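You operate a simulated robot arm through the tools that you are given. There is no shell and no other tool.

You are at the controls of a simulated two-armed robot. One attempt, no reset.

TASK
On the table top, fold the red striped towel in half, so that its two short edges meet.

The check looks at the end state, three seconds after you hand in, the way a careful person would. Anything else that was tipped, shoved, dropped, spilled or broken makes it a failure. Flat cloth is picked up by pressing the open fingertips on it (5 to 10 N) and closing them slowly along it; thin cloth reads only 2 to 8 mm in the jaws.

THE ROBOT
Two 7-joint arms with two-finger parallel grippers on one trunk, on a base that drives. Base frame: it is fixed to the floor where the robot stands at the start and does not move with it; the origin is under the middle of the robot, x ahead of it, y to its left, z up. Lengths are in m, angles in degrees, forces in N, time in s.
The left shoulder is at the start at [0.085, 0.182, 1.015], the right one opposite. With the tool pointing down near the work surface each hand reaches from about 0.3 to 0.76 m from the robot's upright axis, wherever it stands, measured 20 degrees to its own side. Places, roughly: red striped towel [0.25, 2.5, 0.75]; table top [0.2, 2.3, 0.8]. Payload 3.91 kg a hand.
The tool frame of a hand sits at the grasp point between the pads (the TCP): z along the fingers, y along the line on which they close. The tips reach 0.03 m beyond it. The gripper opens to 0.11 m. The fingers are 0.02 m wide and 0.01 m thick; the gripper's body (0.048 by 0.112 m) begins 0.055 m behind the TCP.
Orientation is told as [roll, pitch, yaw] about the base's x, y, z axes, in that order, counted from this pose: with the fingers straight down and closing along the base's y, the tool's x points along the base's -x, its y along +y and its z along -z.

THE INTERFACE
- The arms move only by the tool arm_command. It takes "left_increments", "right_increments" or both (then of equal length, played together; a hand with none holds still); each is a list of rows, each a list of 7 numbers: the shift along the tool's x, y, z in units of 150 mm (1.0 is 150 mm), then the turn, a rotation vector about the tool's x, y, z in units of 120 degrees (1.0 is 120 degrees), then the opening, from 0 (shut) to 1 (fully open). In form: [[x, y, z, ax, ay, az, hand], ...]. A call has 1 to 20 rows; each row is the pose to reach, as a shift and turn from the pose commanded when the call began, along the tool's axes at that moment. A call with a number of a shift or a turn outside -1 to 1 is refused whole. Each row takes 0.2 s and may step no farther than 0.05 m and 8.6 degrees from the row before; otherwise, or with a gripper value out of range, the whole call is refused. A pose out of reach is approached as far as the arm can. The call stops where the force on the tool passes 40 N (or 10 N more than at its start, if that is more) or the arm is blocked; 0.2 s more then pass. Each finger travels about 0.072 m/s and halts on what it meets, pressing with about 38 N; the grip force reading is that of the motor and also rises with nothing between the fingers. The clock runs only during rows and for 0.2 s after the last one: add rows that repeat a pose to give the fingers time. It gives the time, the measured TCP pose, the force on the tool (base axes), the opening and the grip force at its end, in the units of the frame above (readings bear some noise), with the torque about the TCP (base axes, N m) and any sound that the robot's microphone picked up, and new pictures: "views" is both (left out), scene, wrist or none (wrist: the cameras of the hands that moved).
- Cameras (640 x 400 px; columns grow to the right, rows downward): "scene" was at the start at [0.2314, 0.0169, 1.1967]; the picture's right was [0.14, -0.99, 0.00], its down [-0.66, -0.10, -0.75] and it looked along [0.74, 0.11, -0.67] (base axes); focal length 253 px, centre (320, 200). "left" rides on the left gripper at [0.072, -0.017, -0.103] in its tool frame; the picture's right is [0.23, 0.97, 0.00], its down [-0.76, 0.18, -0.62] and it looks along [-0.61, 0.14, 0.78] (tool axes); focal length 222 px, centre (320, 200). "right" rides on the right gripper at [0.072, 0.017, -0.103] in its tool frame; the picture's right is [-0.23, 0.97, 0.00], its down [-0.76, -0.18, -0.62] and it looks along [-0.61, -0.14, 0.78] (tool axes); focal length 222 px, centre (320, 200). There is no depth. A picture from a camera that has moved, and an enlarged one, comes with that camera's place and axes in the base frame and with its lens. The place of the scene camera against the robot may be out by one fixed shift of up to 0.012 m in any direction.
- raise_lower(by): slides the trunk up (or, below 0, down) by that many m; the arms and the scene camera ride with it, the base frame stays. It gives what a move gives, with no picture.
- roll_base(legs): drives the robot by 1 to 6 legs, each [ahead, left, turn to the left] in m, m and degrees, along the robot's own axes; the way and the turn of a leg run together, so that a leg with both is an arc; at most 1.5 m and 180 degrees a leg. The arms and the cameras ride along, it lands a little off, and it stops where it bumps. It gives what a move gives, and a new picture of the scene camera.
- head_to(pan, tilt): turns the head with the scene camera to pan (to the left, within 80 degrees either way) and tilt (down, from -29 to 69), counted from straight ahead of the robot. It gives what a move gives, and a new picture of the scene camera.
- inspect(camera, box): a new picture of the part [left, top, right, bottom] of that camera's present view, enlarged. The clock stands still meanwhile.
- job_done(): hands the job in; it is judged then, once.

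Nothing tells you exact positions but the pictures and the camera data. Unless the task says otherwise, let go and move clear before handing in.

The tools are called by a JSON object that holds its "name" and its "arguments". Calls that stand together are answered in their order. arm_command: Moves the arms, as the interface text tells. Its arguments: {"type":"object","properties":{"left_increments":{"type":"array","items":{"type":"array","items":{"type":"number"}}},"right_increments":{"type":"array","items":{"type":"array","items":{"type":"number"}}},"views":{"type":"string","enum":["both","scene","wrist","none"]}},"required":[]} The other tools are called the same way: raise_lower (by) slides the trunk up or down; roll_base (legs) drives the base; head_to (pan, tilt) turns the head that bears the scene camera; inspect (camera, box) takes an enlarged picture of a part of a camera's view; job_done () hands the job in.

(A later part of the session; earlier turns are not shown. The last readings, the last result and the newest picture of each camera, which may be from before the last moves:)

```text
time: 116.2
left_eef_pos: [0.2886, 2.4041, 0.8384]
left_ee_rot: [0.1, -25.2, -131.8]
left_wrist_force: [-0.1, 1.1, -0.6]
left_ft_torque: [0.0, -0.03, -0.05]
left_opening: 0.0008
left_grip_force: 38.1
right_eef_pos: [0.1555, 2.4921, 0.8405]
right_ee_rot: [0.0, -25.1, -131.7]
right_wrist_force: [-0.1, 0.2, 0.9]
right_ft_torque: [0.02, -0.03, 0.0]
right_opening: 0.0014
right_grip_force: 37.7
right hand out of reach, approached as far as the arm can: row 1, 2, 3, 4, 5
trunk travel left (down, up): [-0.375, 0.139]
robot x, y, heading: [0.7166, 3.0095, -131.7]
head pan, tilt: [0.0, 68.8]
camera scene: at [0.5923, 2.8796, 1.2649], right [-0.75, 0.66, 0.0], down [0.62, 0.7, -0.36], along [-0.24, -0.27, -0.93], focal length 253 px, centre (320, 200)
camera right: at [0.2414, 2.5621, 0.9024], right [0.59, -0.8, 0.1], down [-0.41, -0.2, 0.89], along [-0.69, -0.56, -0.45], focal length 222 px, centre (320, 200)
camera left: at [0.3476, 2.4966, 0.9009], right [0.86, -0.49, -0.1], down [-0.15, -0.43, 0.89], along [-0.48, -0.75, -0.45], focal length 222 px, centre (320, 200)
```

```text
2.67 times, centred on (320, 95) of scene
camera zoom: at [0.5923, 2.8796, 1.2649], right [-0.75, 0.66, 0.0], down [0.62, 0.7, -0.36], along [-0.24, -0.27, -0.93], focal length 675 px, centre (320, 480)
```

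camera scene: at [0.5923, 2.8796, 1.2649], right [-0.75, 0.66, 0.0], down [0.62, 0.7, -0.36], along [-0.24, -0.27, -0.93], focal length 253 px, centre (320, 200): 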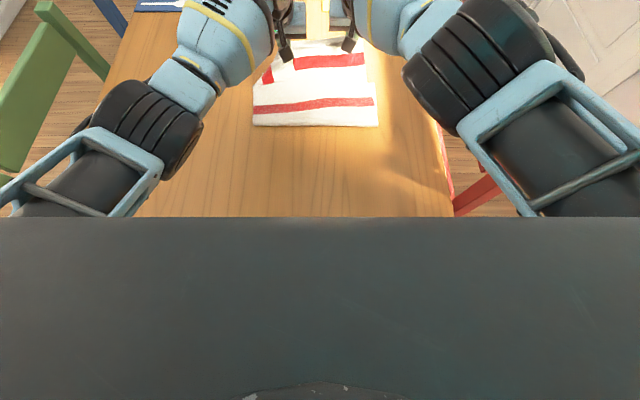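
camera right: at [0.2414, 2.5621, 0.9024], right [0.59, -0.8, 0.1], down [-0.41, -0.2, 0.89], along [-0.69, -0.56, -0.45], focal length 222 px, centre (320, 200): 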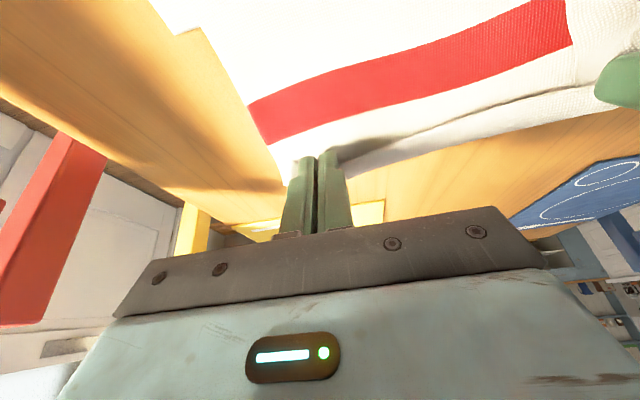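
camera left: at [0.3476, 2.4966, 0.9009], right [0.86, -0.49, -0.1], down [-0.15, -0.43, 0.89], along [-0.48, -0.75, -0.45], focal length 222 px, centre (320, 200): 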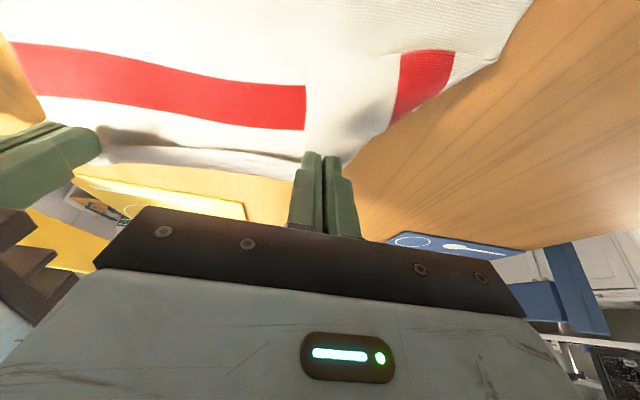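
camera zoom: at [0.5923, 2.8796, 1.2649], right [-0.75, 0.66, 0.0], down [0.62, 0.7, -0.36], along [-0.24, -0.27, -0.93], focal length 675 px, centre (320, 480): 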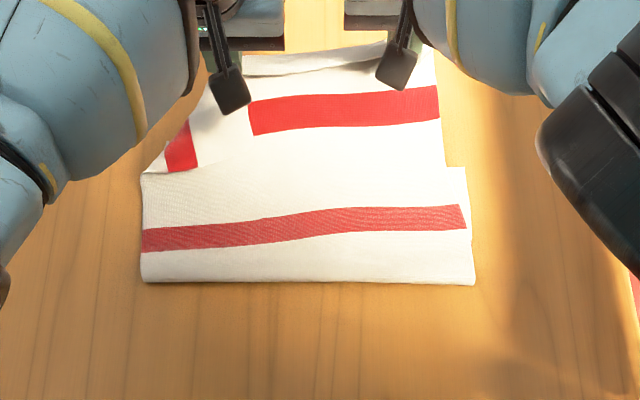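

The scene view shows the fold line has crept forward: the top layer is about 0.26 m and the bottom about 0.17 m, so the edges wouldn't match. I'll back the hands up, let the towel shift slightly toward me so the far edge comes within reach, and redo the fold on a lower path.

{"name": "arm_command", "arguments": {"left_increments": [[0.07, 0, -0.13, 0, 0.035, 0, 0], [0.16, 0, -0.26, 0, 0.07, 0, 0], [0.25, 0, -0.39, 0, 0.11, 0, 0], [0.34, 0, -0.52, 0, 0.16, 0, 0], [0.435, 0, -0.644, 0, 0.21, 0, 0], [0.435, 0, -0.644, 0, 0.21, 0, 0]], "right_increments": [[0.1, 0, -0.14, 0, 0.035, 0, 0], [0.22, 0, -0.28, 0, 0.07, 0, 0], [0.34, 0, -0.42, 0, 0.11, 0, 0], [0.46, 0, -0.57, 0, 0.16, 0, 0], [0.574, 0, -0.709, 0, 0.21, 0, 0], [0.574, 0, -0.709, 0, 0.21, 0, 0]], "views": "scene"}}

```text
time: 117.6
left_eef_pos: [0.3561, 2.4803, 0.8997]
left_ee_rot: [0.1, 0.1, -131.6]
left_wrist_force: [0.5, -1.0, -0.2]
left_ft_torque: [0.02, 0.02, 0.0]
left_opening: 0.0013
left_grip_force: 38.0
right_eef_pos: [0.2186, 2.5408, 0.898]
right_ee_rot: [0.1, 0.2, -131.8]
right_wrist_force: [-0.8, 0.0, 0.5]
right_ft_torque: [0.01, -0.02, 0.03]
right_opening: 0.0013
right_grip_force: 37.8
right hand out of reach, approached as far as the arm can: row 1, 2, 3, 4, 5, 6
trunk travel left (down, up): [-0.375, 0.139]
robot x, y, heading: [0.715, 3.0113, -131.9]
head pan, tilt: [0.0, 68.8]
camera scene: at [0.592, 2.8795, 1.2648], right [-0.75, 0.66, 0.0], down [0.62, 0.7, -0.36], along [-0.24, -0.27, -0.93], focal length 253 px, centre (320, 200)
```

scene: 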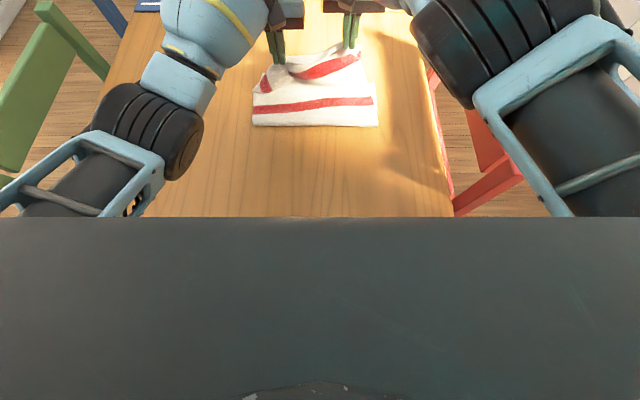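

{"name": "arm_command", "arguments": {"left_increments": [[0.1, 0, 0, 0, 0, 0, 0], [0.2, 0, 0, 0, 0, 0, 0], [0.3, 0, 0, 0, 0, 0, 0], [0.4, 0, 0, 0, 0, 0, 0], [0.4, 0, 0, 0, 0, 0, 0]], "right_increments": [[0.2, 0, 0, 0, 0, 0, 0], [0.4, 0, 0, 0, 0, 0, 0], [0.55, 0, 0, 0, 0, 0, 0], [0.7, 0, 0, 0, 0, 0, 0], [0.7, 0, 0, 0, 0, 0, 0]], "views": "both"}}

```text
time: 118.8
left_eef_pos: [0.3952, 2.5245, 0.8988]
left_ee_rot: [-0.1, -0.1, -131.6]
left_wrist_force: [-3.6, -0.4, 0.1]
left_ft_torque: [0.04, 0.1, -0.04]
left_opening: 0.001
left_grip_force: 38.2
right_eef_pos: [0.2355, 2.5337, 0.8938]
right_ee_rot: [0.1, 0.2, -132.6]
right_wrist_force: [3.5, 0.1, 0.3]
right_ft_torque: [-0.02, -0.1, 0.04]
right_opening: 0.0011
right_grip_force: 38.1
right hand out of reach, approached as far as the arm can: row 1, 2, 3, 4, 5
trunk travel left (down, up): [-0.375, 0.139]
robot x, y, heading: [0.7145, 3.0116, -131.5]
head pan, tilt: [0.0, 68.8]
camera scene: at [0.592, 2.8796, 1.2649], right [-0.75, 0.66, 0.0], down [0.62, 0.7, -0.36], along [-0.24, -0.27, -0.93], focal length 253 px, centre (320, 200)
camera right: at [0.2965, 2.5748, 0.9972], right [0.56, -0.83, 0.0], down [-0.65, -0.44, 0.62], along [-0.51, -0.35, -0.78], focal length 222 px, centre (320, 200)
camera left: at [0.4288, 2.5892, 1.002], right [0.88, -0.48, 0.0], down [-0.37, -0.69, 0.62], along [-0.3, -0.55, -0.78], focal length 222 px, centre (320, 200)
```

scene: 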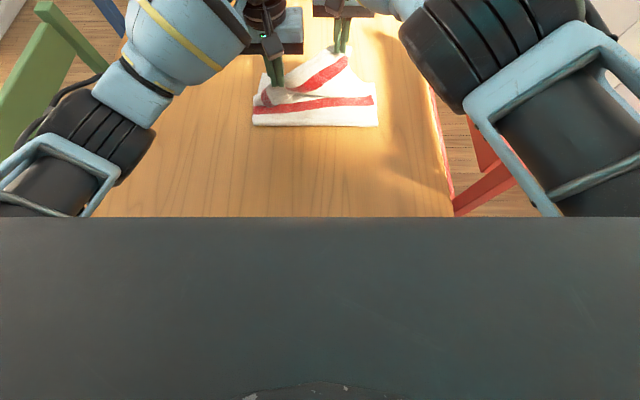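
right: 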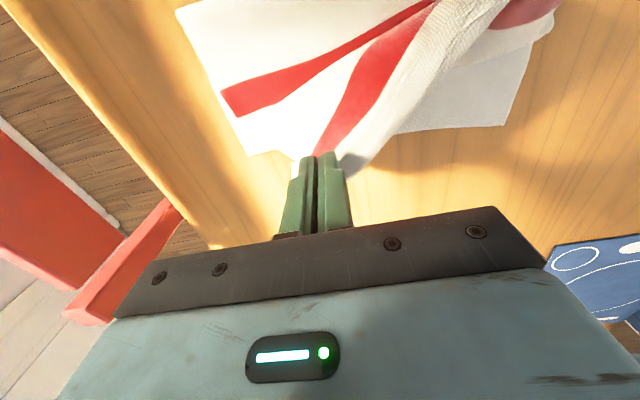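
left: 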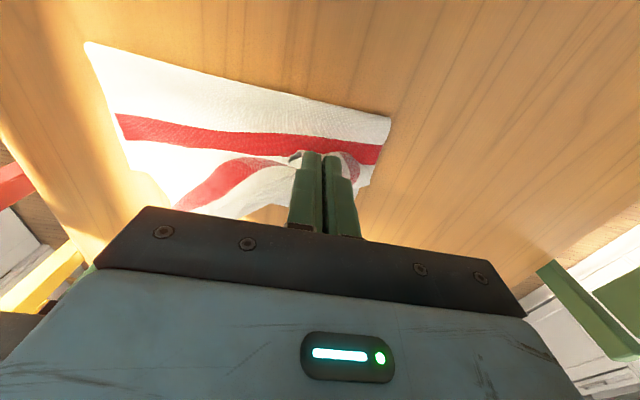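

The right arm seems caught at an awkward joint configuration and isn't following. I'll try to free it by moving it up, outward and back.

{"name": "arm_command", "arguments": {"left_increments": [[0, 0, -0.1, 0, 0, 0, 0], [0, 0, -0.2, 0, 0, 0, 0], [0, 0, -0.3, 0, 0, 0, 0], [0, 0, -0.3, 0, 0, 0, 0]], "right_increments": [[0.1, -0.1, -0.15, 0, 0, 0, 0], [0.2, -0.2, -0.3, 0, 0, 0, 0], [0.3, -0.3, -0.45, 0, 0, 0, 0], [0.3, -0.3, -0.45, 0, 0, 0, 0]], "views": "scene"}}

```text
time: 119.8
left_eef_pos: [0.3929, 2.5251, 0.9453]
left_ee_rot: [-0.4, -0.1, -131.8]
left_wrist_force: [-25.5, 0.7, 3.1]
left_ft_torque: [0.05, 0.85, -0.05]
left_opening: 0.0013
left_grip_force: 38.1
right_eef_pos: [0.2213, 2.5418, 0.9621]
right_ee_rot: [0.3, 0.4, -131.5]
right_wrist_force: [25.8, -1.0, -3.1]
right_ft_torque: [0.01, -0.73, 0.33]
right_opening: 0.001
right_grip_force: 38.6
right hand out of reach, approached as far as the arm can: row 1, 2, 3, 4
trunk travel left (down, up): [-0.375, 0.139]
robot x, y, heading: [0.7168, 3.009, -132.0]
head pan, tilt: [0.0, 68.8]
camera scene: at [0.5922, 2.8795, 1.2649], right [-0.75, 0.66, 0.0], down [0.62, 0.7, -0.36], along [-0.24, -0.27, -0.93], focal length 253 px, centre (320, 200)
```

scene: 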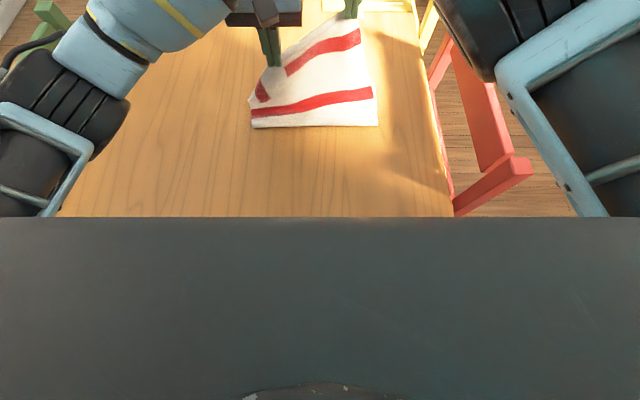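

{"name": "arm_command", "arguments": {"left_increments": [[-0.1, 0, 0, 0, 0, 0, 0], [-0.2, -0.05, 0, 0, 0, 0, 0], [-0.3, -0.1, 0, 0, 0, 0, 0], [-0.3, -0.1, 0, 0, 0, 0, 0]], "views": "none"}}

{"name": "head_to", "arguments": {"pan": -25, "tilt": 40}}

```text
time: 120.8
left_eef_pos: [0.3539, 2.4999, 0.9433]
left_ee_rot: [0.1, 0.1, -131.6]
left_wrist_force: [-0.4, -0.5, -0.2]
left_ft_torque: [0.04, 0.02, -0.04]
left_opening: 0.0011
left_grip_force: 38.4
right_eef_pos: [0.2176, 2.5428, 0.964]
right_ee_rot: [-0.2, 0.1, -131.7]
right_wrist_force: [0.3, -0.3, 0.2]
right_ft_torque: [0.01, 0.01, -0.03]
right_opening: 0.0012
right_grip_force: 37.8
trunk travel left (down, up): [-0.375, 0.139]
robot x, y, heading: [0.7132, 3.0094, -131.7]
head pan, tilt: [0.0, 68.8]
```

```text
time: 121.7
left_eef_pos: [0.3526, 2.5014, 0.9445]
left_ee_rot: [0.0, 0.0, -131.7]
left_wrist_force: [-0.1, 0.4, -0.3]
left_ft_torque: [-0.01, 0.01, -0.02]
left_opening: 0.0014
left_grip_force: 38.0
right_eef_pos: [0.2179, 2.5424, 0.9638]
right_ee_rot: [0.0, 0.2, -131.7]
right_wrist_force: [-0.4, 0.5, 0.2]
right_ft_torque: [0.0, 0.01, 0.0]
right_opening: 0.0015
right_grip_force: 38.2
trunk travel left (down, up): [-0.375, 0.139]
robot x, y, heading: [0.7165, 3.008, -131.7]
head pan, tilt: [-25.0, 40.0]
camera scene: at [0.5514, 2.8876, 1.301], right [-0.4, 0.92, 0.0], down [0.59, 0.26, -0.77], along [-0.7, -0.3, -0.64], focal length 253 px, centre (320, 200)
```

scene: 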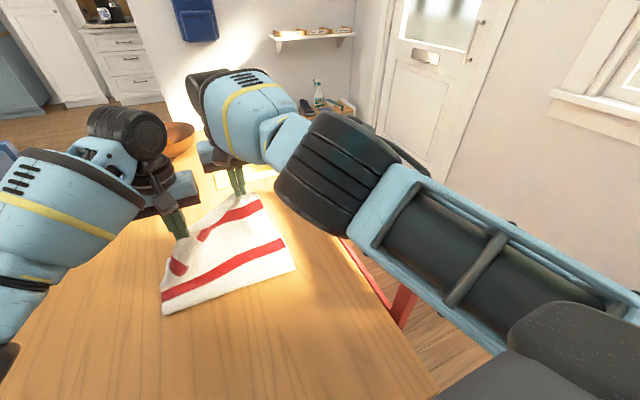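

The right arm is nearly straight, which explains the trouble retracting. I'll move it back with many small steps and a slight inward and downward drift to get the elbow bending, keeping the left hand in step.

{"name": "arm_command", "arguments": {"left_increments": [[0.0, 0.02, 0, 0, 0, 0, 0], [0.0, 0.05, 0, 0, 0, 0, 0], [0.0, 0.08, 0, 0, 0, 0, 0], [0.0, 0.1, 0, 0, 0, 0, 0], [0.0, 0.12, 0, 0, 0, 0, 0], [0.0, 0.12, 0, 0, 0, 0, 0], [0.0, 0.12, 0, 0, 0, 0, 0], [0.0, 0.12, 0, 0, 0, 0, 0]], "right_increments": [[0.03, 0.03, 0.05, 0, 0, 0, 0], [0.06, 0.06, 0.1, 0, 0, 0, 0], [0.09, 0.09, 0.15, 0, 0, 0, 0], [0.12, 0.12, 0.2, 0, 0, 0, 0], [0.15, 0.12, 0.25, 0, 0, 0, 0], [0.2, 0.12, 0.25, 0, 0, 0, 0], [0.25, 0.12, 0.25, 0, 0, 0, 0], [0.3, 0.12, 0.25, 0, 0, 0, 0]], "views": "scene"}}

```text
time: 123.5
left_eef_pos: [0.3655, 2.4875, 0.9439]
left_ee_rot: [-0.1, 0.0, -131.6]
left_wrist_force: [0.3, 0.4, -0.8]
left_ft_torque: [0.0, -0.02, -0.01]
left_opening: 0.0011
left_grip_force: 38.2
right_eef_pos: [0.2302, 2.5365, 0.9232]
right_ee_rot: [-0.1, 0.1, -133.1]
right_wrist_force: [-0.1, -0.1, 0.2]
right_ft_torque: [0.03, 0.0, 0.02]
right_opening: 0.0013
right_grip_force: 38.2
right hand out of reach, approached as far as the arm can: row 2, 3, 4, 5, 6, 7, 8
trunk travel left (down, up): [-0.375, 0.139]
robot x, y, heading: [0.7187, 3.0089, -131.6]
head pan, tilt: [-25.0, 40.0]
camera scene: at [0.5513, 2.8877, 1.301], right [-0.4, 0.92, 0.0], down [0.59, 0.25, -0.77], along [-0.7, -0.3, -0.64], focal length 253 px, centre (320, 200)
```

scene: 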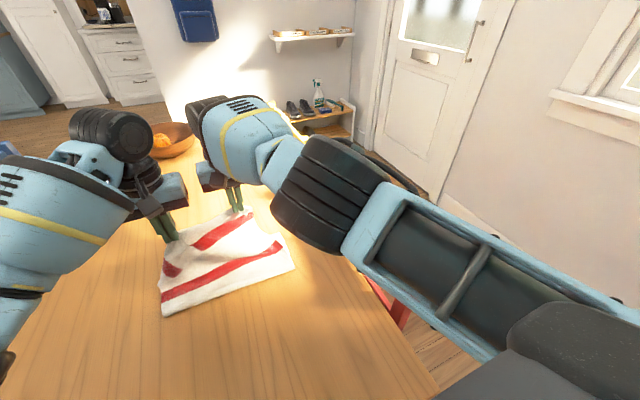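

{"name": "arm_command", "arguments": {"right_increments": [[0, 0, 0, 0, 0, 0.05, 0], [0.03, 0, 0, 0, 0, 0.1, 0], [0.06, 0, 0, 0, 0, 0.15, 0], [0.1, 0, 0, 0, 0, 0.15, 0], [0.15, 0, 0, 0, 0, 0.15, 0]], "views": "scene"}}

```text
time: 124.7
left_eef_pos: [0.3671, 2.4884, 0.9439]
left_ee_rot: [0.0, 0.0, -131.6]
left_wrist_force: [-0.3, -0.5, -0.3]
left_ft_torque: [-0.02, -0.01, -0.04]
left_opening: 0.0012
left_grip_force: 37.9
right_eef_pos: [0.2322, 2.5371, 0.9185]
right_ee_rot: [-0.3, 0.8, -151.4]
right_wrist_force: [0.6, -0.1, 0.7]
right_ft_torque: [0.01, 0.01, 0.02]
right_opening: 0.0012
right_grip_force: 38.1
right hand out of reach, approached as far as the arm can: row 2, 3, 4, 5
trunk travel left (down, up): [-0.375, 0.139]
robot x, y, heading: [0.712, 3.0096, -131.7]
head pan, tilt: [-25.0, 40.0]
camera scene: at [0.5513, 2.8877, 1.301], right [-0.4, 0.92, 0.0], down [0.59, 0.25, -0.77], along [-0.7, -0.3, -0.64], focal length 253 px, centre (320, 200)
```

scene: 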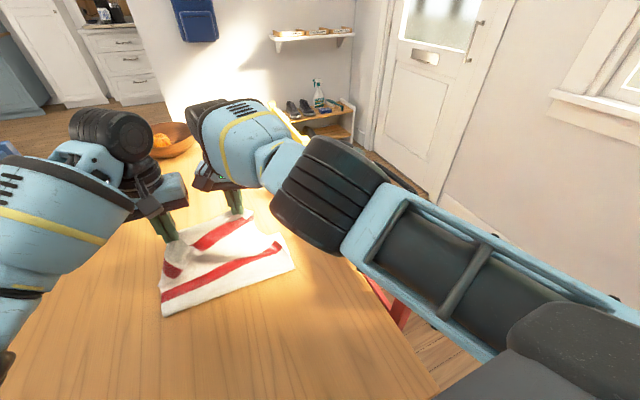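

{"name": "arm_command", "arguments": {"left_increments": [[0, 0.05, -0.08, 0, 0, 0, 0], [0, 0.1, -0.16, 0, 0, 0, 0], [0, 0.17, -0.24, 0, 0, 0, 0], [0, 0.24, -0.32, 0, 0, 0, 0], [0, 0.3, -0.4, 0, 0, 0, 0], [0, 0.3, -0.4, 0, 0, 0, 0], [0, 0.3, -0.4, 0, 0, 0, 0]], "right_increments": [[0, 0.05, -0.1, 0, 0, -0.03, 0], [0, 0.1, -0.2, 0, 0, -0.07, 0], [0, 0.17, -0.3, 0, 0, -0.11, 0], [0, 0.24, -0.4, 0, 0, -0.164, 0], [0, 0.3, -0.5, 0, 0, -0.164, 0], [0.05, 0.3, -0.5, 0, 0, -0.164, 0], [0.1, 0.3, -0.5, 0, 0, -0.164, 0]], "views": "scene"}}

```text
time: 126.5
left_eef_pos: [0.3989, 2.4593, 1.004]
left_ee_rot: [0.0, 0.0, -131.9]
left_wrist_force: [-4.8, 1.6, -1.3]
left_ft_torque: [0.07, 0.08, -0.05]
left_opening: 0.0013
left_grip_force: 38.0
right_eef_pos: [0.259, 2.5309, 0.9718]
right_ee_rot: [-0.1, 2.4, -132.9]
right_wrist_force: [1.9, -1.6, 1.2]
right_ft_torque: [-0.07, -0.1, 0.04]
right_opening: 0.0011
right_grip_force: 37.9
right hand out of reach, approached as far as the arm can: row 1, 2, 3, 4, 5, 6, 7
trunk travel left (down, up): [-0.375, 0.139]
robot x, y, heading: [0.717, 3.0121, -131.6]
head pan, tilt: [-25.0, 40.0]
stopped in row 7 (right hand): the arm was blocked; the commanded pose is now the measured one
camera scene: at [0.5509, 2.8878, 1.301], right [-0.4, 0.92, 0.0], down [0.59, 0.25, -0.77], along [-0.7, -0.3, -0.64], focal length 253 px, centre (320, 200)
```

scene: 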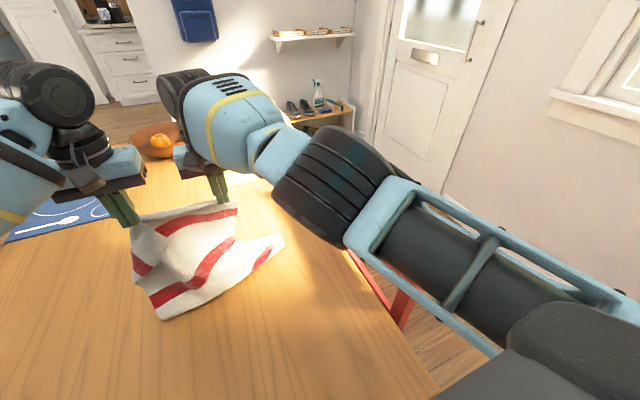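

{"name": "arm_command", "arguments": {"left_increments": [[0.04, 0, 0, 0, 0, 0, 0], [0.08, -0.02, 0, 0, 0, 0, 0], [0.12, -0.04, 0, 0, 0, 0, 0], [0.16, -0.06, 0, 0, 0, 0, 0], [0.2, -0.06, 0, 0, 0, 0, 0]], "right_increments": [[0.04, 0, 0, 0, 0, 0, 0], [0.08, 0, 0, 0, 0, 0, 0], [0.12, 0, 0, 0, 0, 0, 0], [0.16, 0, 0, 0, 0, 0, 0], [0.2, 0, 0, 0, 0, 0, 0]], "views": "none"}}

```text
time: 127.7
left_eef_pos: [0.4137, 2.4879, 1.005]
left_ee_rot: [0.1, -0.1, -131.7]
left_wrist_force: [0.4, 0.3, -0.4]
left_ft_torque: [0.05, 0.01, -0.03]
left_opening: 0.0013
left_grip_force: 37.8
right_eef_pos: [0.2812, 2.5523, 0.974]
right_ee_rot: [-0.2, 2.3, -132.6]
right_wrist_force: [0.5, -0.3, -0.3]
right_ft_torque: [0.03, 0.02, 0.0]
right_opening: 0.0012
right_grip_force: 38.4
trunk travel left (down, up): [-0.375, 0.139]
robot x, y, heading: [0.7177, 3.0081, -131.8]
head pan, tilt: [-25.0, 40.0]
```

The right arm is free again. I'll bring both hands back toward me together, restoring their spacing.

{"name": "arm_command", "arguments": {"left_increments": [[0.12, -0.04, 0.06, 0, 0, 0, 0], [0.24, -0.08, 0.12, 0, 0, 0, 0], [0.36, -0.12, 0.18, 0, 0, 0, 0], [0.48, -0.16, 0.24, 0, 0, 0, 0], [0.6, -0.2, 0.3, 0, 0, 0, 0], [0.73, -0.25, 0.367, 0, 0, 0, 0], [0.73, -0.25, 0.367, 0, 0, 0, 0]], "right_increments": [[0.166, -0.066, 0.027, 0, -0.003, -0.001, 0], [0.333, -0.133, 0.053, 0, -0.006, -0.002, 0], [0.5, -0.2, 0.08, 0, -0.009, -0.004, 0], [0.667, -0.266, 0.107, 0, -0.012, -0.005, 0], [0.833, -0.333, 0.133, 0, -0.015, -0.006, 0], [1.0, -0.4, 0.16, 0, -0.019, -0.0075, 0], [1.0, -0.4, 0.16, 0, -0.019, -0.0075, 0]], "views": "none"}}

{"name": "head_to", "arguments": {"pan": 0, "tilt": 68.8}}

```text
time: 129.3
left_eef_pos: [0.4582, 2.5941, 0.95]
left_ee_rot: [-0.1, 0.1, -131.7]
left_wrist_force: [-2.5, 3.5, -0.4]
left_ft_torque: [0.13, 0.11, -0.04]
left_opening: 0.0011
left_grip_force: 38.0
right_eef_pos: [0.3407, 2.7052, 0.9546]
right_ee_rot: [-0.3, 0.1, -131.8]
right_wrist_force: [3.0, -2.6, -0.4]
right_ft_torque: [-0.09, -0.06, 0.03]
right_opening: 0.0012
right_grip_force: 38.1
trunk travel left (down, up): [-0.375, 0.139]
robot x, y, heading: [0.7148, 3.0126, -131.8]
head pan, tilt: [-25.0, 40.0]
```

```text
time: 130.3
left_eef_pos: [0.458, 2.5937, 0.9493]
left_ee_rot: [-0.1, 0.1, -131.7]
left_wrist_force: [-2.9, 2.2, 0.2]
left_ft_torque: [0.13, 0.08, -0.05]
left_opening: 0.0013
left_grip_force: 37.9
right_eef_pos: [0.34, 2.704, 0.9555]
right_ee_rot: [-0.2, -0.1, -131.7]
right_wrist_force: [2.8, -2.4, 0.5]
right_ft_torque: [-0.11, -0.06, 0.01]
right_opening: 0.0012
right_grip_force: 38.6
trunk travel left (down, up): [-0.375, 0.139]
robot x, y, heading: [0.7176, 3.0103, -131.8]
head pan, tilt: [0.0, 68.8]
camera scene: at [0.5922, 2.8796, 1.2649], right [-0.75, 0.67, 0.0], down [0.62, 0.7, -0.36], along [-0.24, -0.27, -0.93], focal length 253 px, centre (320, 200)
```

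scene: 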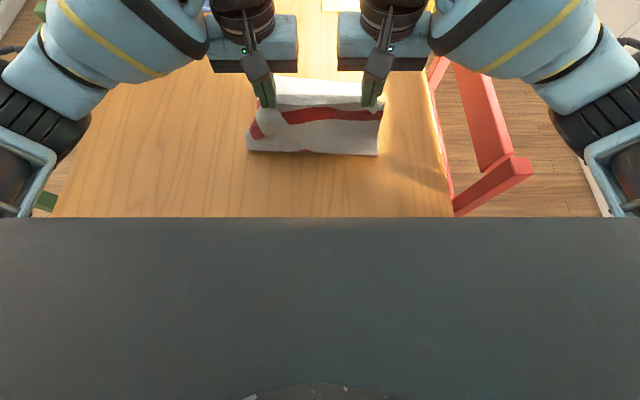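

{"name": "inspect", "arguments": {"camera": "scene", "box": [200, 30, 440, 180]}}

{"name": "inspect", "arguments": {"camera": "left", "box": [0, 0, 640, 400]}}

{"name": "inspect", "arguments": {"camera": "right", "box": [0, 0, 640, 400]}}

```text
2.67 times, centred on (320, 105) of scene
camera zoom: at [0.5922, 2.8796, 1.2649], right [-0.75, 0.67, 0.0], down [0.62, 0.7, -0.36], along [-0.24, -0.27, -0.93], focal length 675 px, centre (320, 453)
```

zoom: 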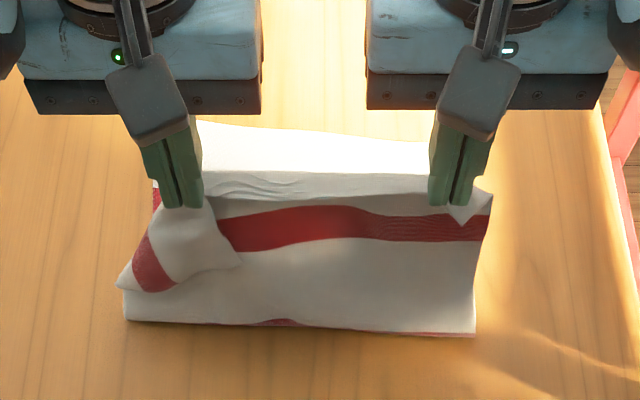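

```text
1.00 times, centred on (320, 200) of left (not enlarged: the box is as wide or as high as the picture)
camera zoom: at [0.4932, 2.6586, 1.0516], right [0.88, -0.48, 0.0], down [-0.37, -0.69, 0.62], along [-0.3, -0.55, -0.78], focal length 222 px, centre (320, 200)
```

zoom: 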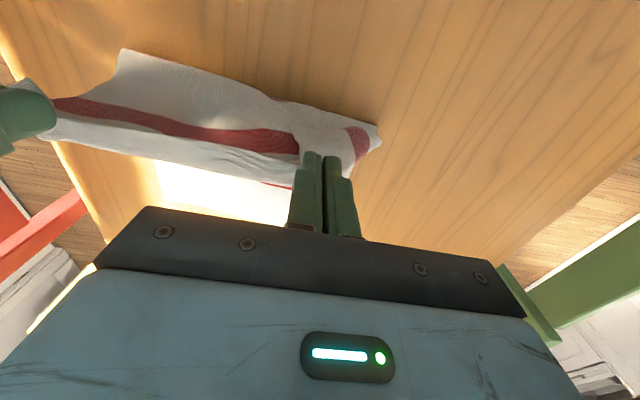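

```text
1.00 times, centred on (320, 200) of right (not enlarged: the box is as wide or as high as the picture)
camera zoom: at [0.4005, 2.7463, 1.0578], right [0.57, -0.82, 0.0], down [-0.64, -0.45, 0.62], along [-0.51, -0.36, -0.78], focal length 222 px, centre (320, 200)
```

zoom: 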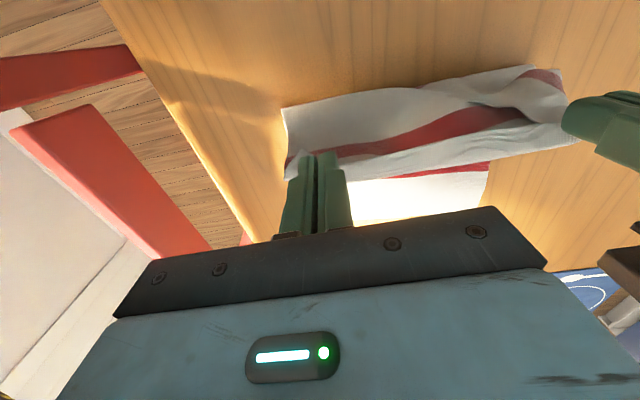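

The lower layer's far edge is skewed about 6°. Pulling the held edge back and up will straighten it and drag the towel a few centimetres toward me, within comfortable reach.

{"name": "arm_command", "arguments": {"left_increments": [[0.1, 0, -0.06, 0, 0, 0, 0], [0.22, 0, -0.13, 0, 0, 0, 0], [0.34, 0, -0.2, 0, 0, 0, 0], [0.46, 0, -0.27, 0, 0, 0, 0], [0.59, 0, -0.34, 0, 0, 0, 0], [0.72, 0, -0.41, 0, 0, 0, 0], [0.85, 0, -0.47, 0, 0, 0, 0], [0.975, 0, -0.533, 0, 0, 0, 0], [0.975, 0, -0.533, 0, 0, 0, 0]], "right_increments": [[0.1, 0, -0.06, 0, 0, 0, 0], [0.22, 0, -0.12, 0, 0, 0, 0], [0.34, 0, -0.19, 0, 0, 0, 0], [0.45, 0, -0.25, 0, 0, 0, 0], [0.57, 0, -0.32, 0, 0, 0, 0], [0.7, 0, -0.38, 0, 0, 0, 0], [0.83, 0, -0.44, 0, 0, 0, 0], [0.951, 0, -0.5, 0, 0, 0, 0], [0.951, 0, -0.5, 0, 0, 0, 0]], "views": "both"}}

{"name": "inspect", "arguments": {"camera": "scene", "box": [200, 40, 440, 220]}}

```text
time: 132.3
left_eef_pos: [0.5555, 2.7022, 1.0307]
left_ee_rot: [0.0, 0.0, -131.7]
left_wrist_force: [-1.9, 2.5, 0.1]
left_ft_torque: [0.05, 0.1, -0.05]
left_opening: 0.0012
left_grip_force: 37.6
right_eef_pos: [0.4347, 2.8119, 1.0304]
right_ee_rot: [-0.2, 0.0, -131.8]
right_wrist_force: [2.8, -1.5, 0.0]
right_ft_torque: [-0.04, -0.1, 0.04]
right_opening: 0.0015
right_grip_force: 38.3
trunk travel left (down, up): [-0.375, 0.139]
robot x, y, heading: [0.7134, 3.0058, -131.8]
head pan, tilt: [0.0, 68.8]
camera scene: at [0.592, 2.8793, 1.2648], right [-0.75, 0.66, 0.0], down [0.62, 0.7, -0.36], along [-0.24, -0.27, -0.93], focal length 253 px, centre (320, 200)
camera right: at [0.4957, 2.8531, 1.1331], right [0.57, -0.82, 0.0], down [-0.64, -0.45, 0.62], along [-0.51, -0.36, -0.78], focal length 222 px, centre (320, 200)
camera left: at [0.5899, 2.7677, 1.1323], right [0.88, -0.48, 0.0], down [-0.37, -0.69, 0.62], along [-0.3, -0.55, -0.78], focal length 222 px, centre (320, 200)
```

scene: 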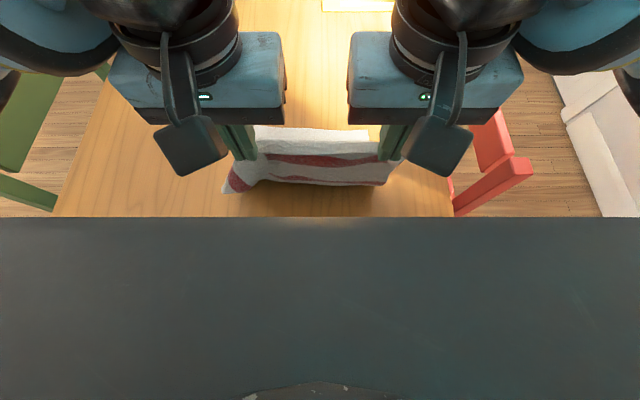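
right: 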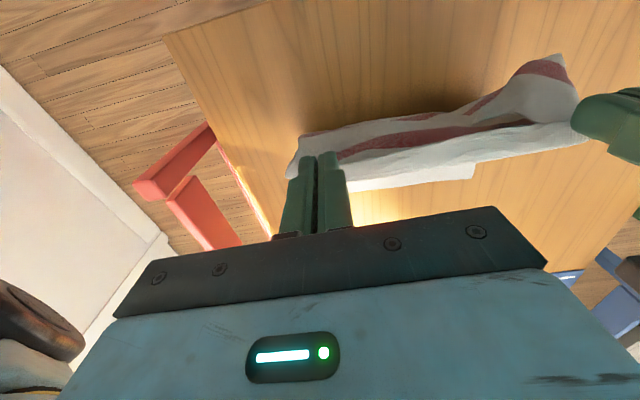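
left: 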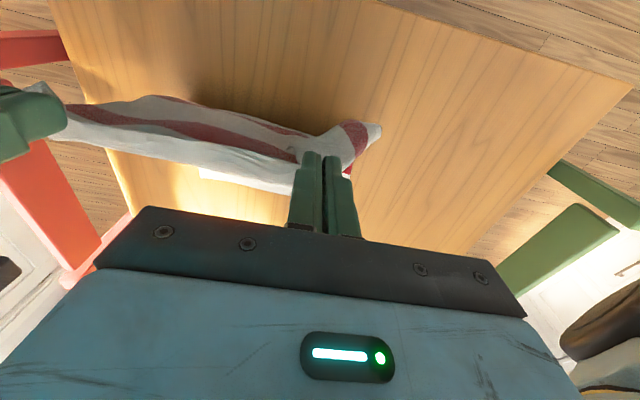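

```text
2.22 times, centred on (320, 130) of scene
camera zoom: at [0.592, 2.8793, 1.2648], right [-0.75, 0.66, 0.0], down [0.62, 0.7, -0.36], along [-0.24, -0.27, -0.93], focal length 562 px, centre (320, 356)
```

zoom: 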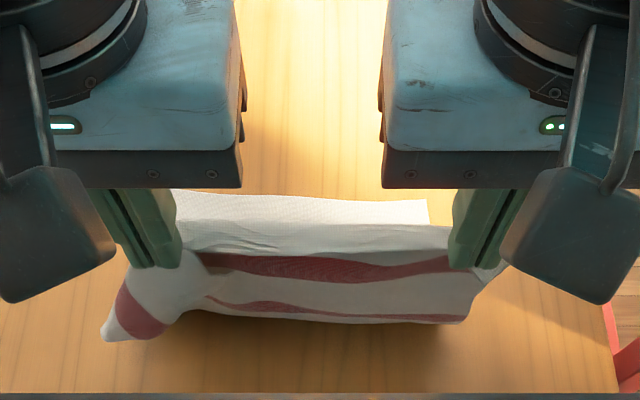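

The towel slid well toward me; its far edge is now around u≈2.15, well within reach. I'll lower the hands to give slack, then back the base up 8 cm so there is room to lay the cloth out before folding.

{"name": "arm_command", "arguments": {"left_increments": [[0, 0, 0.15, 0, 0, 0, 0], [0, 0, 0.3, 0, 0, 0, 0], [0, 0, 0.45, 0, 0, 0, 0], [0, 0, 0.6, 0, 0, 0, 0], [0, 0, 0.75, 0, 0, 0, 0], [0, 0, 0.87, 0, 0, 0, 0], [0, 0, 0.87, 0, 0, 0, 0]], "right_increments": [[0, 0, 0.15, 0, 0, 0, 0], [0, 0, 0.3, 0, 0, 0, 0], [0, 0, 0.45, 0, 0, 0, 0], [0, 0, 0.6, 0, 0, 0, 0], [0, 0, 0.75, 0, 0, 0, 0], [0, 0, 0.87, 0, 0, 0, 0], [0, 0, 0.87, 0, 0, 0, 0]], "views": "none"}}

{"name": "roll_base", "arguments": {"legs": [[-0.08, 0, 0]]}}

{"name": "inspect", "arguments": {"camera": "scene", "box": [180, 20, 460, 220]}}

```text
time: 133.9
left_eef_pos: [0.5539, 2.7049, 0.901]
left_ee_rot: [-0.1, 0.0, -131.6]
left_wrist_force: [-2.5, 0.9, 0.4]
left_ft_torque: [0.07, 0.03, -0.02]
left_opening: 0.0011
left_grip_force: 38.6
right_eef_pos: [0.4337, 2.8109, 0.8994]
right_ee_rot: [-0.2, -0.1, -131.9]
right_wrist_force: [0.5, -0.8, -0.6]
right_ft_torque: [-0.03, -0.03, -0.03]
right_opening: 0.0012
right_grip_force: 37.5
trunk travel left (down, up): [-0.375, 0.139]
robot x, y, heading: [0.7185, 3.0098, -131.8]
head pan, tilt: [0.0, 68.8]
```

```text
time: 134.9
left_eef_pos: [0.6072, 2.7644, 0.9005]
left_ee_rot: [0.0, 0.0, -131.8]
left_wrist_force: [-1.3, 0.9, -0.2]
left_ft_torque: [0.03, 0.06, 0.01]
left_opening: 0.0011
left_grip_force: 38.2
right_eef_pos: [0.487, 2.8704, 0.8992]
right_ee_rot: [-0.2, 0.1, -131.8]
right_wrist_force: [0.9, -0.2, 0.1]
right_ft_torque: [-0.01, 0.0, -0.01]
right_opening: 0.0014
right_grip_force: 37.7
trunk travel left (down, up): [-0.375, 0.139]
robot x, y, heading: [0.7643, 3.0693, -131.7]
head pan, tilt: [0.0, 68.8]
camera scene: at [0.6452, 2.9393, 1.265], right [-0.75, 0.67, 0.0], down [0.62, 0.7, -0.36], along [-0.24, -0.27, -0.93], focal length 253 px, centre (320, 200)
```

scene: 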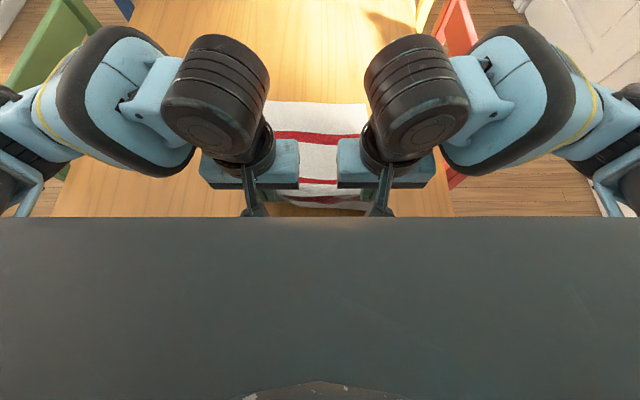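

```text
2.00 times, centred on (320, 120) of scene
camera zoom: at [0.6452, 2.9393, 1.265], right [-0.75, 0.67, 0.0], down [0.62, 0.7, -0.36], along [-0.24, -0.27, -0.93], focal length 506 px, centre (320, 360)
```

zoom: 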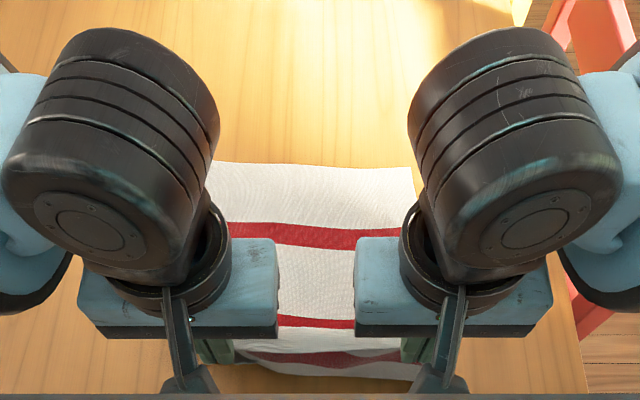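

{"name": "inspect", "arguments": {"camera": "left", "box": [0, 0, 640, 400]}}

{"name": "inspect", "arguments": {"camera": "right", "box": [0, 0, 640, 400]}}

```text
1.00 times, centred on (320, 200) of left (not enlarged: the box is as wide or as high as the picture)
camera zoom: at [0.6424, 2.8292, 1.003], right [0.88, -0.48, 0.0], down [-0.37, -0.69, 0.62], along [-0.3, -0.55, -0.78], focal length 222 px, centre (320, 200)
```

zoom: 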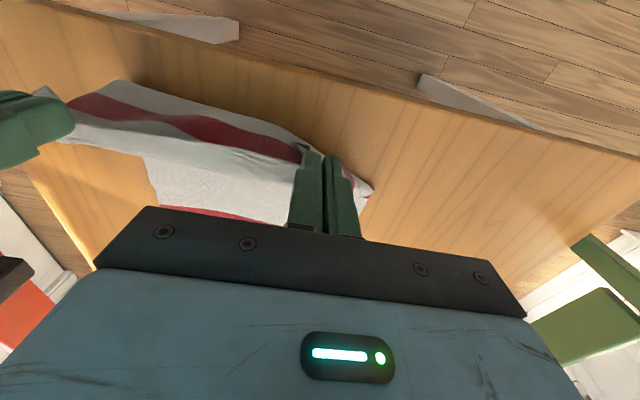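

```text
1.00 times, centred on (320, 200) of right (not enlarged: the box is as wide or as high as the picture)
camera zoom: at [0.5481, 2.9118, 1.0025], right [0.57, -0.82, 0.0], down [-0.64, -0.45, 0.62], along [-0.51, -0.36, -0.78], focal length 222 px, centre (320, 200)
```

zoom: 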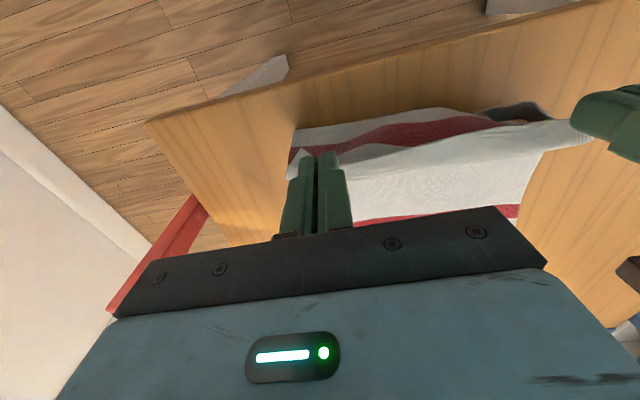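

The lower layer is flat and square now. Before folding I'll set the near edge down and regrip the left corner properly, since that side has the drooping tail.

{"name": "arm_command", "arguments": {"left_increments": [[0, 0, 0.13, 0, 0, 0, 0], [0, 0, 0.26, 0, 0, 0, 0], [0, 0, 0.39, 0, 0, 0, 0], [0, 0, 0.52, 0, 0, 0, 0], [0, 0, 0.63, 0, 0, 0, 0], [0, 0, 0.72, 0, 0, 0, 0], [0, 0, 0.77, 0, 0, 0, 0], [0, 0, 0.77, 0, 0, 0, 0]], "right_increments": [[0, 0, 0.13, 0, 0, 0, 0], [0, 0, 0.26, 0, 0, 0, 0], [0, 0, 0.39, 0, 0, 0, 0], [0, 0, 0.52, 0, 0, 0, 0], [0, 0, 0.63, 0, 0, 0, 0], [0, 0, 0.72, 0, 0, 0, 0], [0, 0, 0.755, 0, 0, 0, 0], [0, 0, 0.755, 0, 0, 0, 0]], "views": "wrist"}}

```text
time: 136.7
left_eef_pos: [0.6067, 2.7634, 0.784]
left_ee_rot: [0.0, 0.0, -131.8]
left_wrist_force: [-1.9, 1.6, 4.1]
left_ft_torque: [0.05, 0.11, -0.04]
left_opening: 0.0011
left_grip_force: 37.2
right_eef_pos: [0.4862, 2.871, 0.7863]
right_ee_rot: [-0.1, 0.0, -131.9]
right_wrist_force: [0.9, -2.4, 0.1]
right_ft_torque: [-0.12, -0.08, -0.02]
right_opening: 0.001
right_grip_force: 37.7
trunk travel left (down, up): [-0.375, 0.139]
robot x, y, heading: [0.7681, 3.0679, -131.5]
head pan, tilt: [0.0, 68.8]
camera right: at [0.5468, 2.9122, 0.888], right [0.57, -0.82, 0.0], down [-0.64, -0.45, 0.62], along [-0.51, -0.36, -0.78], focal length 222 px, centre (320, 200)
camera left: at [0.6419, 2.829, 0.887], right [0.88, -0.48, 0.0], down [-0.37, -0.69, 0.62], along [-0.3, -0.55, -0.78], focal length 222 px, centre (320, 200)
```

right: 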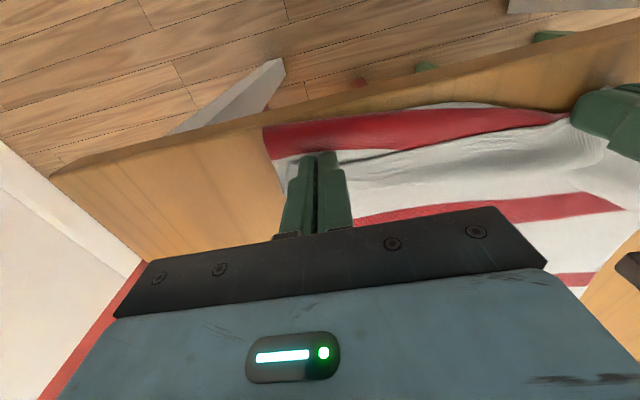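
left: 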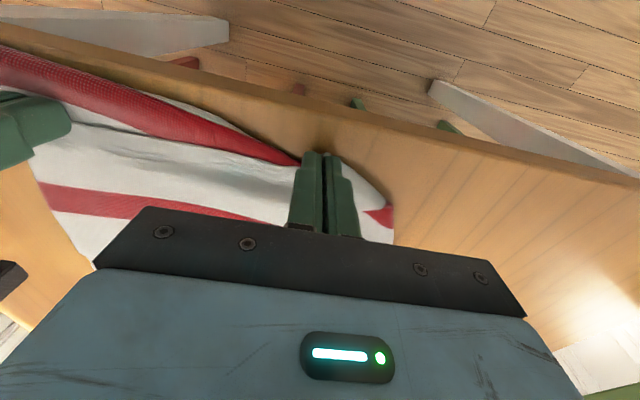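

The cloth has already rolled toward me with the near edge on top, which is a good start for a low fold. I'll move forward on a low path.

{"name": "arm_command", "arguments": {"left_increments": [[0, 0, -0.15, 0, 0, 0, 0], [-0.06, 0, -0.3, 0, 0, 0, 0], [-0.18, 0, -0.42, 0, 0, 0, 0], [-0.32, 0, -0.5, 0, 0, 0, 0], [-0.46, 0, -0.55, 0, 0, 0, 0], [-0.6, 0, -0.58, 0, 0, 0, 0], [-0.74, 0, -0.6, 0, 0, 0, 0], [-0.88, 0, -0.6, 0, 0, 0, 0], [-1.0, 0, -0.6, 0, 0, 0, 0], [-1.0, 0, -0.6, 0, 0, 0, 0]], "right_increments": [[0, 0, -0.15, 0, 0, 0, 0], [-0.06, 0, -0.3, 0, 0, 0, 0], [-0.18, 0, -0.42, 0, 0, 0, 0], [-0.32, 0, -0.5, 0, 0, 0, 0], [-0.46, 0, -0.55, 0, 0, 0, 0], [-0.6, 0, -0.58, 0, 0, 0, 0], [-0.74, 0, -0.6, 0, 0, 0, 0], [-0.88, 0, -0.6, 0, 0, 0, 0], [-1.0, 0, -0.6, 0, 0, 0, 0], [-1.0, 0, -0.6, 0, 0, 0, 0]], "views": "wrist"}}

{"name": "inspect", "arguments": {"camera": "scene", "box": [180, 20, 460, 220]}}

```text
time: 138.9
left_eef_pos: [0.5083, 2.652, 0.8755]
left_ee_rot: [0.0, 0.0, -131.8]
left_wrist_force: [-1.5, 1.5, -0.4]
left_ft_torque: [0.05, 0.09, -0.02]
left_opening: 0.0011
left_grip_force: 38.2
right_eef_pos: [0.3872, 2.7588, 0.8764]
right_ee_rot: [-0.2, 0.0, -131.8]
right_wrist_force: [1.0, -1.1, -0.4]
right_ft_torque: [-0.07, -0.06, -0.01]
right_opening: 0.001
right_grip_force: 37.9
trunk travel left (down, up): [-0.375, 0.139]
robot x, y, heading: [0.7694, 3.0658, -131.6]
head pan, tilt: [0.0, 68.8]
camera right: at [0.4476, 2.8005, 0.979], right [0.57, -0.82, 0.0], down [-0.64, -0.45, 0.62], along [-0.51, -0.36, -0.78], focal length 222 px, centre (320, 200)
camera left: at [0.5422, 2.7164, 0.977], right [0.88, -0.48, 0.0], down [-0.37, -0.69, 0.62], along [-0.3, -0.55, -0.78], focal length 222 px, centre (320, 200)
```

right: 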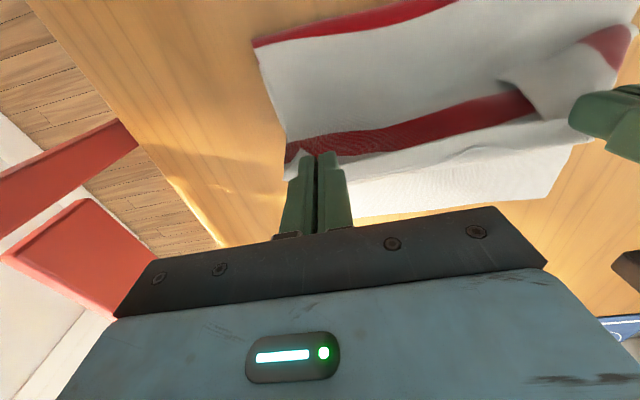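
left: 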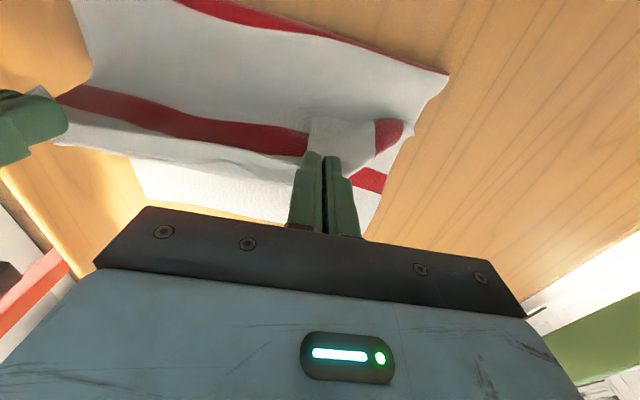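

```text
2.00 times, centred on (320, 120) of scene
camera zoom: at [0.6449, 2.9388, 1.2649], right [-0.75, 0.67, 0.0], down [0.62, 0.7, -0.36], along [-0.24, -0.27, -0.93], focal length 506 px, centre (320, 360)
```

zoom: 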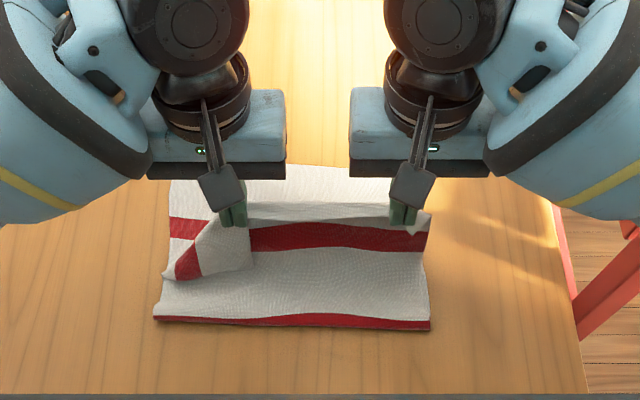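

The fold line is now right at the middle (stripe 2), so the layers are nearly equal. Continuing forward and down toward the far edge.

{"name": "arm_command", "arguments": {"left_increments": [[-0.12, 0, 0.0, 0, 0, 0, 0], [-0.25, 0, 0.02, 0, 0, 0, 0], [-0.38, 0, 0.05, 0, 0, 0, 0], [-0.51, 0, 0.09, 0, 0, 0, 0], [-0.64, 0, 0.14, 0, 0, 0, 0], [-0.77, 0, 0.2, 0, 0, 0, 0], [-0.89, 0, 0.27, 0, 0, 0, 0], [-1.0, 0, 0.33, 0, 0, 0, 0], [-1.0, 0, 0.33, 0, 0, 0, 0]], "right_increments": [[-0.12, 0, 0.0, 0, 0, 0, 0], [-0.25, 0, 0.02, 0, 0, 0, 0], [-0.38, 0, 0.05, 0, 0, 0, 0], [-0.51, 0, 0.09, 0, 0, 0, 0], [-0.64, 0, 0.14, 0, 0, 0, 0], [-0.77, 0, 0.2, 0, 0, 0, 0], [-0.89, 0, 0.27, 0, 0, 0, 0], [-1.0, 0, 0.33, 0, 0, 0, 0], [-1.0, 0, 0.33, 0, 0, 0, 0]], "views": "wrist"}}

{"name": "inspect", "arguments": {"camera": "scene", "box": [180, 20, 460, 220]}}

```text
time: 140.9
left_eef_pos: [0.4068, 2.541, 0.8244]
left_ee_rot: [0.1, 0.0, -131.7]
left_wrist_force: [-1.0, 1.2, -0.3]
left_ft_torque: [0.04, 0.06, -0.03]
left_opening: 0.001
left_grip_force: 38.3
right_eef_pos: [0.2855, 2.6438, 0.8253]
right_ee_rot: [-0.2, 0.0, -131.8]
right_wrist_force: [2.0, -0.1, -0.1]
right_ft_torque: [-0.04, -0.05, 0.03]
right_opening: 0.0015
right_grip_force: 38.0
trunk travel left (down, up): [-0.375, 0.139]
robot x, y, heading: [0.7685, 3.0681, -131.9]
head pan, tilt: [0.0, 68.8]
camera right: at [0.3468, 2.6877, 0.929], right [0.57, -0.82, 0.0], down [-0.64, -0.45, 0.62], along [-0.51, -0.36, -0.78], focal length 222 px, centre (320, 200)
camera left: at [0.4421, 2.6051, 0.9268], right [0.88, -0.48, 0.0], down [-0.37, -0.69, 0.62], along [-0.3, -0.55, -0.78], focal length 222 px, centre (320, 200)
```

right: 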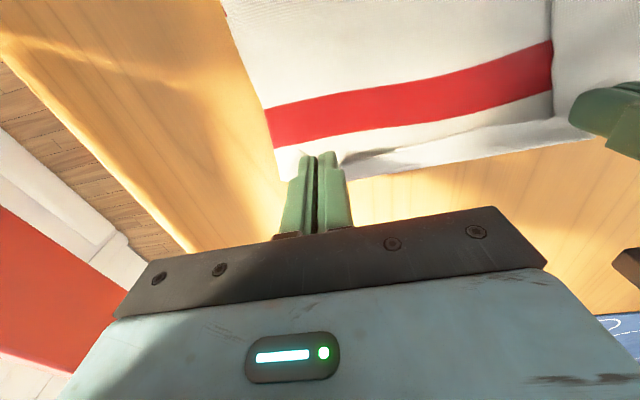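
left: 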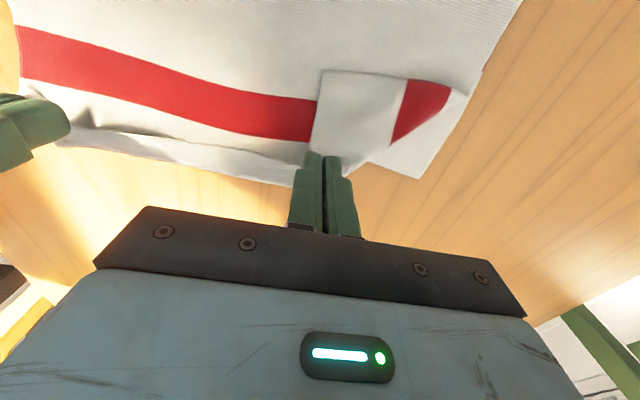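

```text
2.00 times, centred on (320, 120) of scene
camera zoom: at [0.6449, 2.9389, 1.265], right [-0.75, 0.67, 0.0], down [0.62, 0.7, -0.36], along [-0.24, -0.27, -0.93], focal length 506 px, centre (320, 360)
```

zoom: 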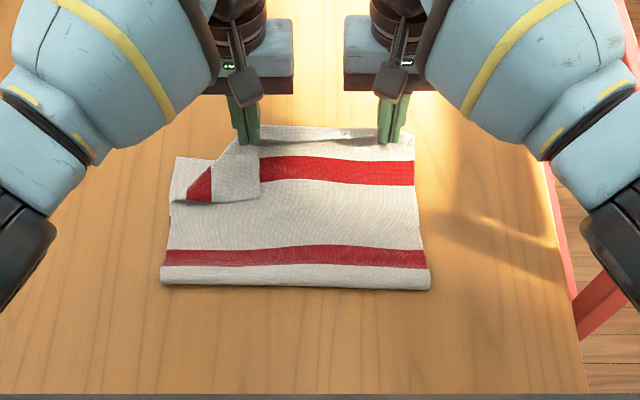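

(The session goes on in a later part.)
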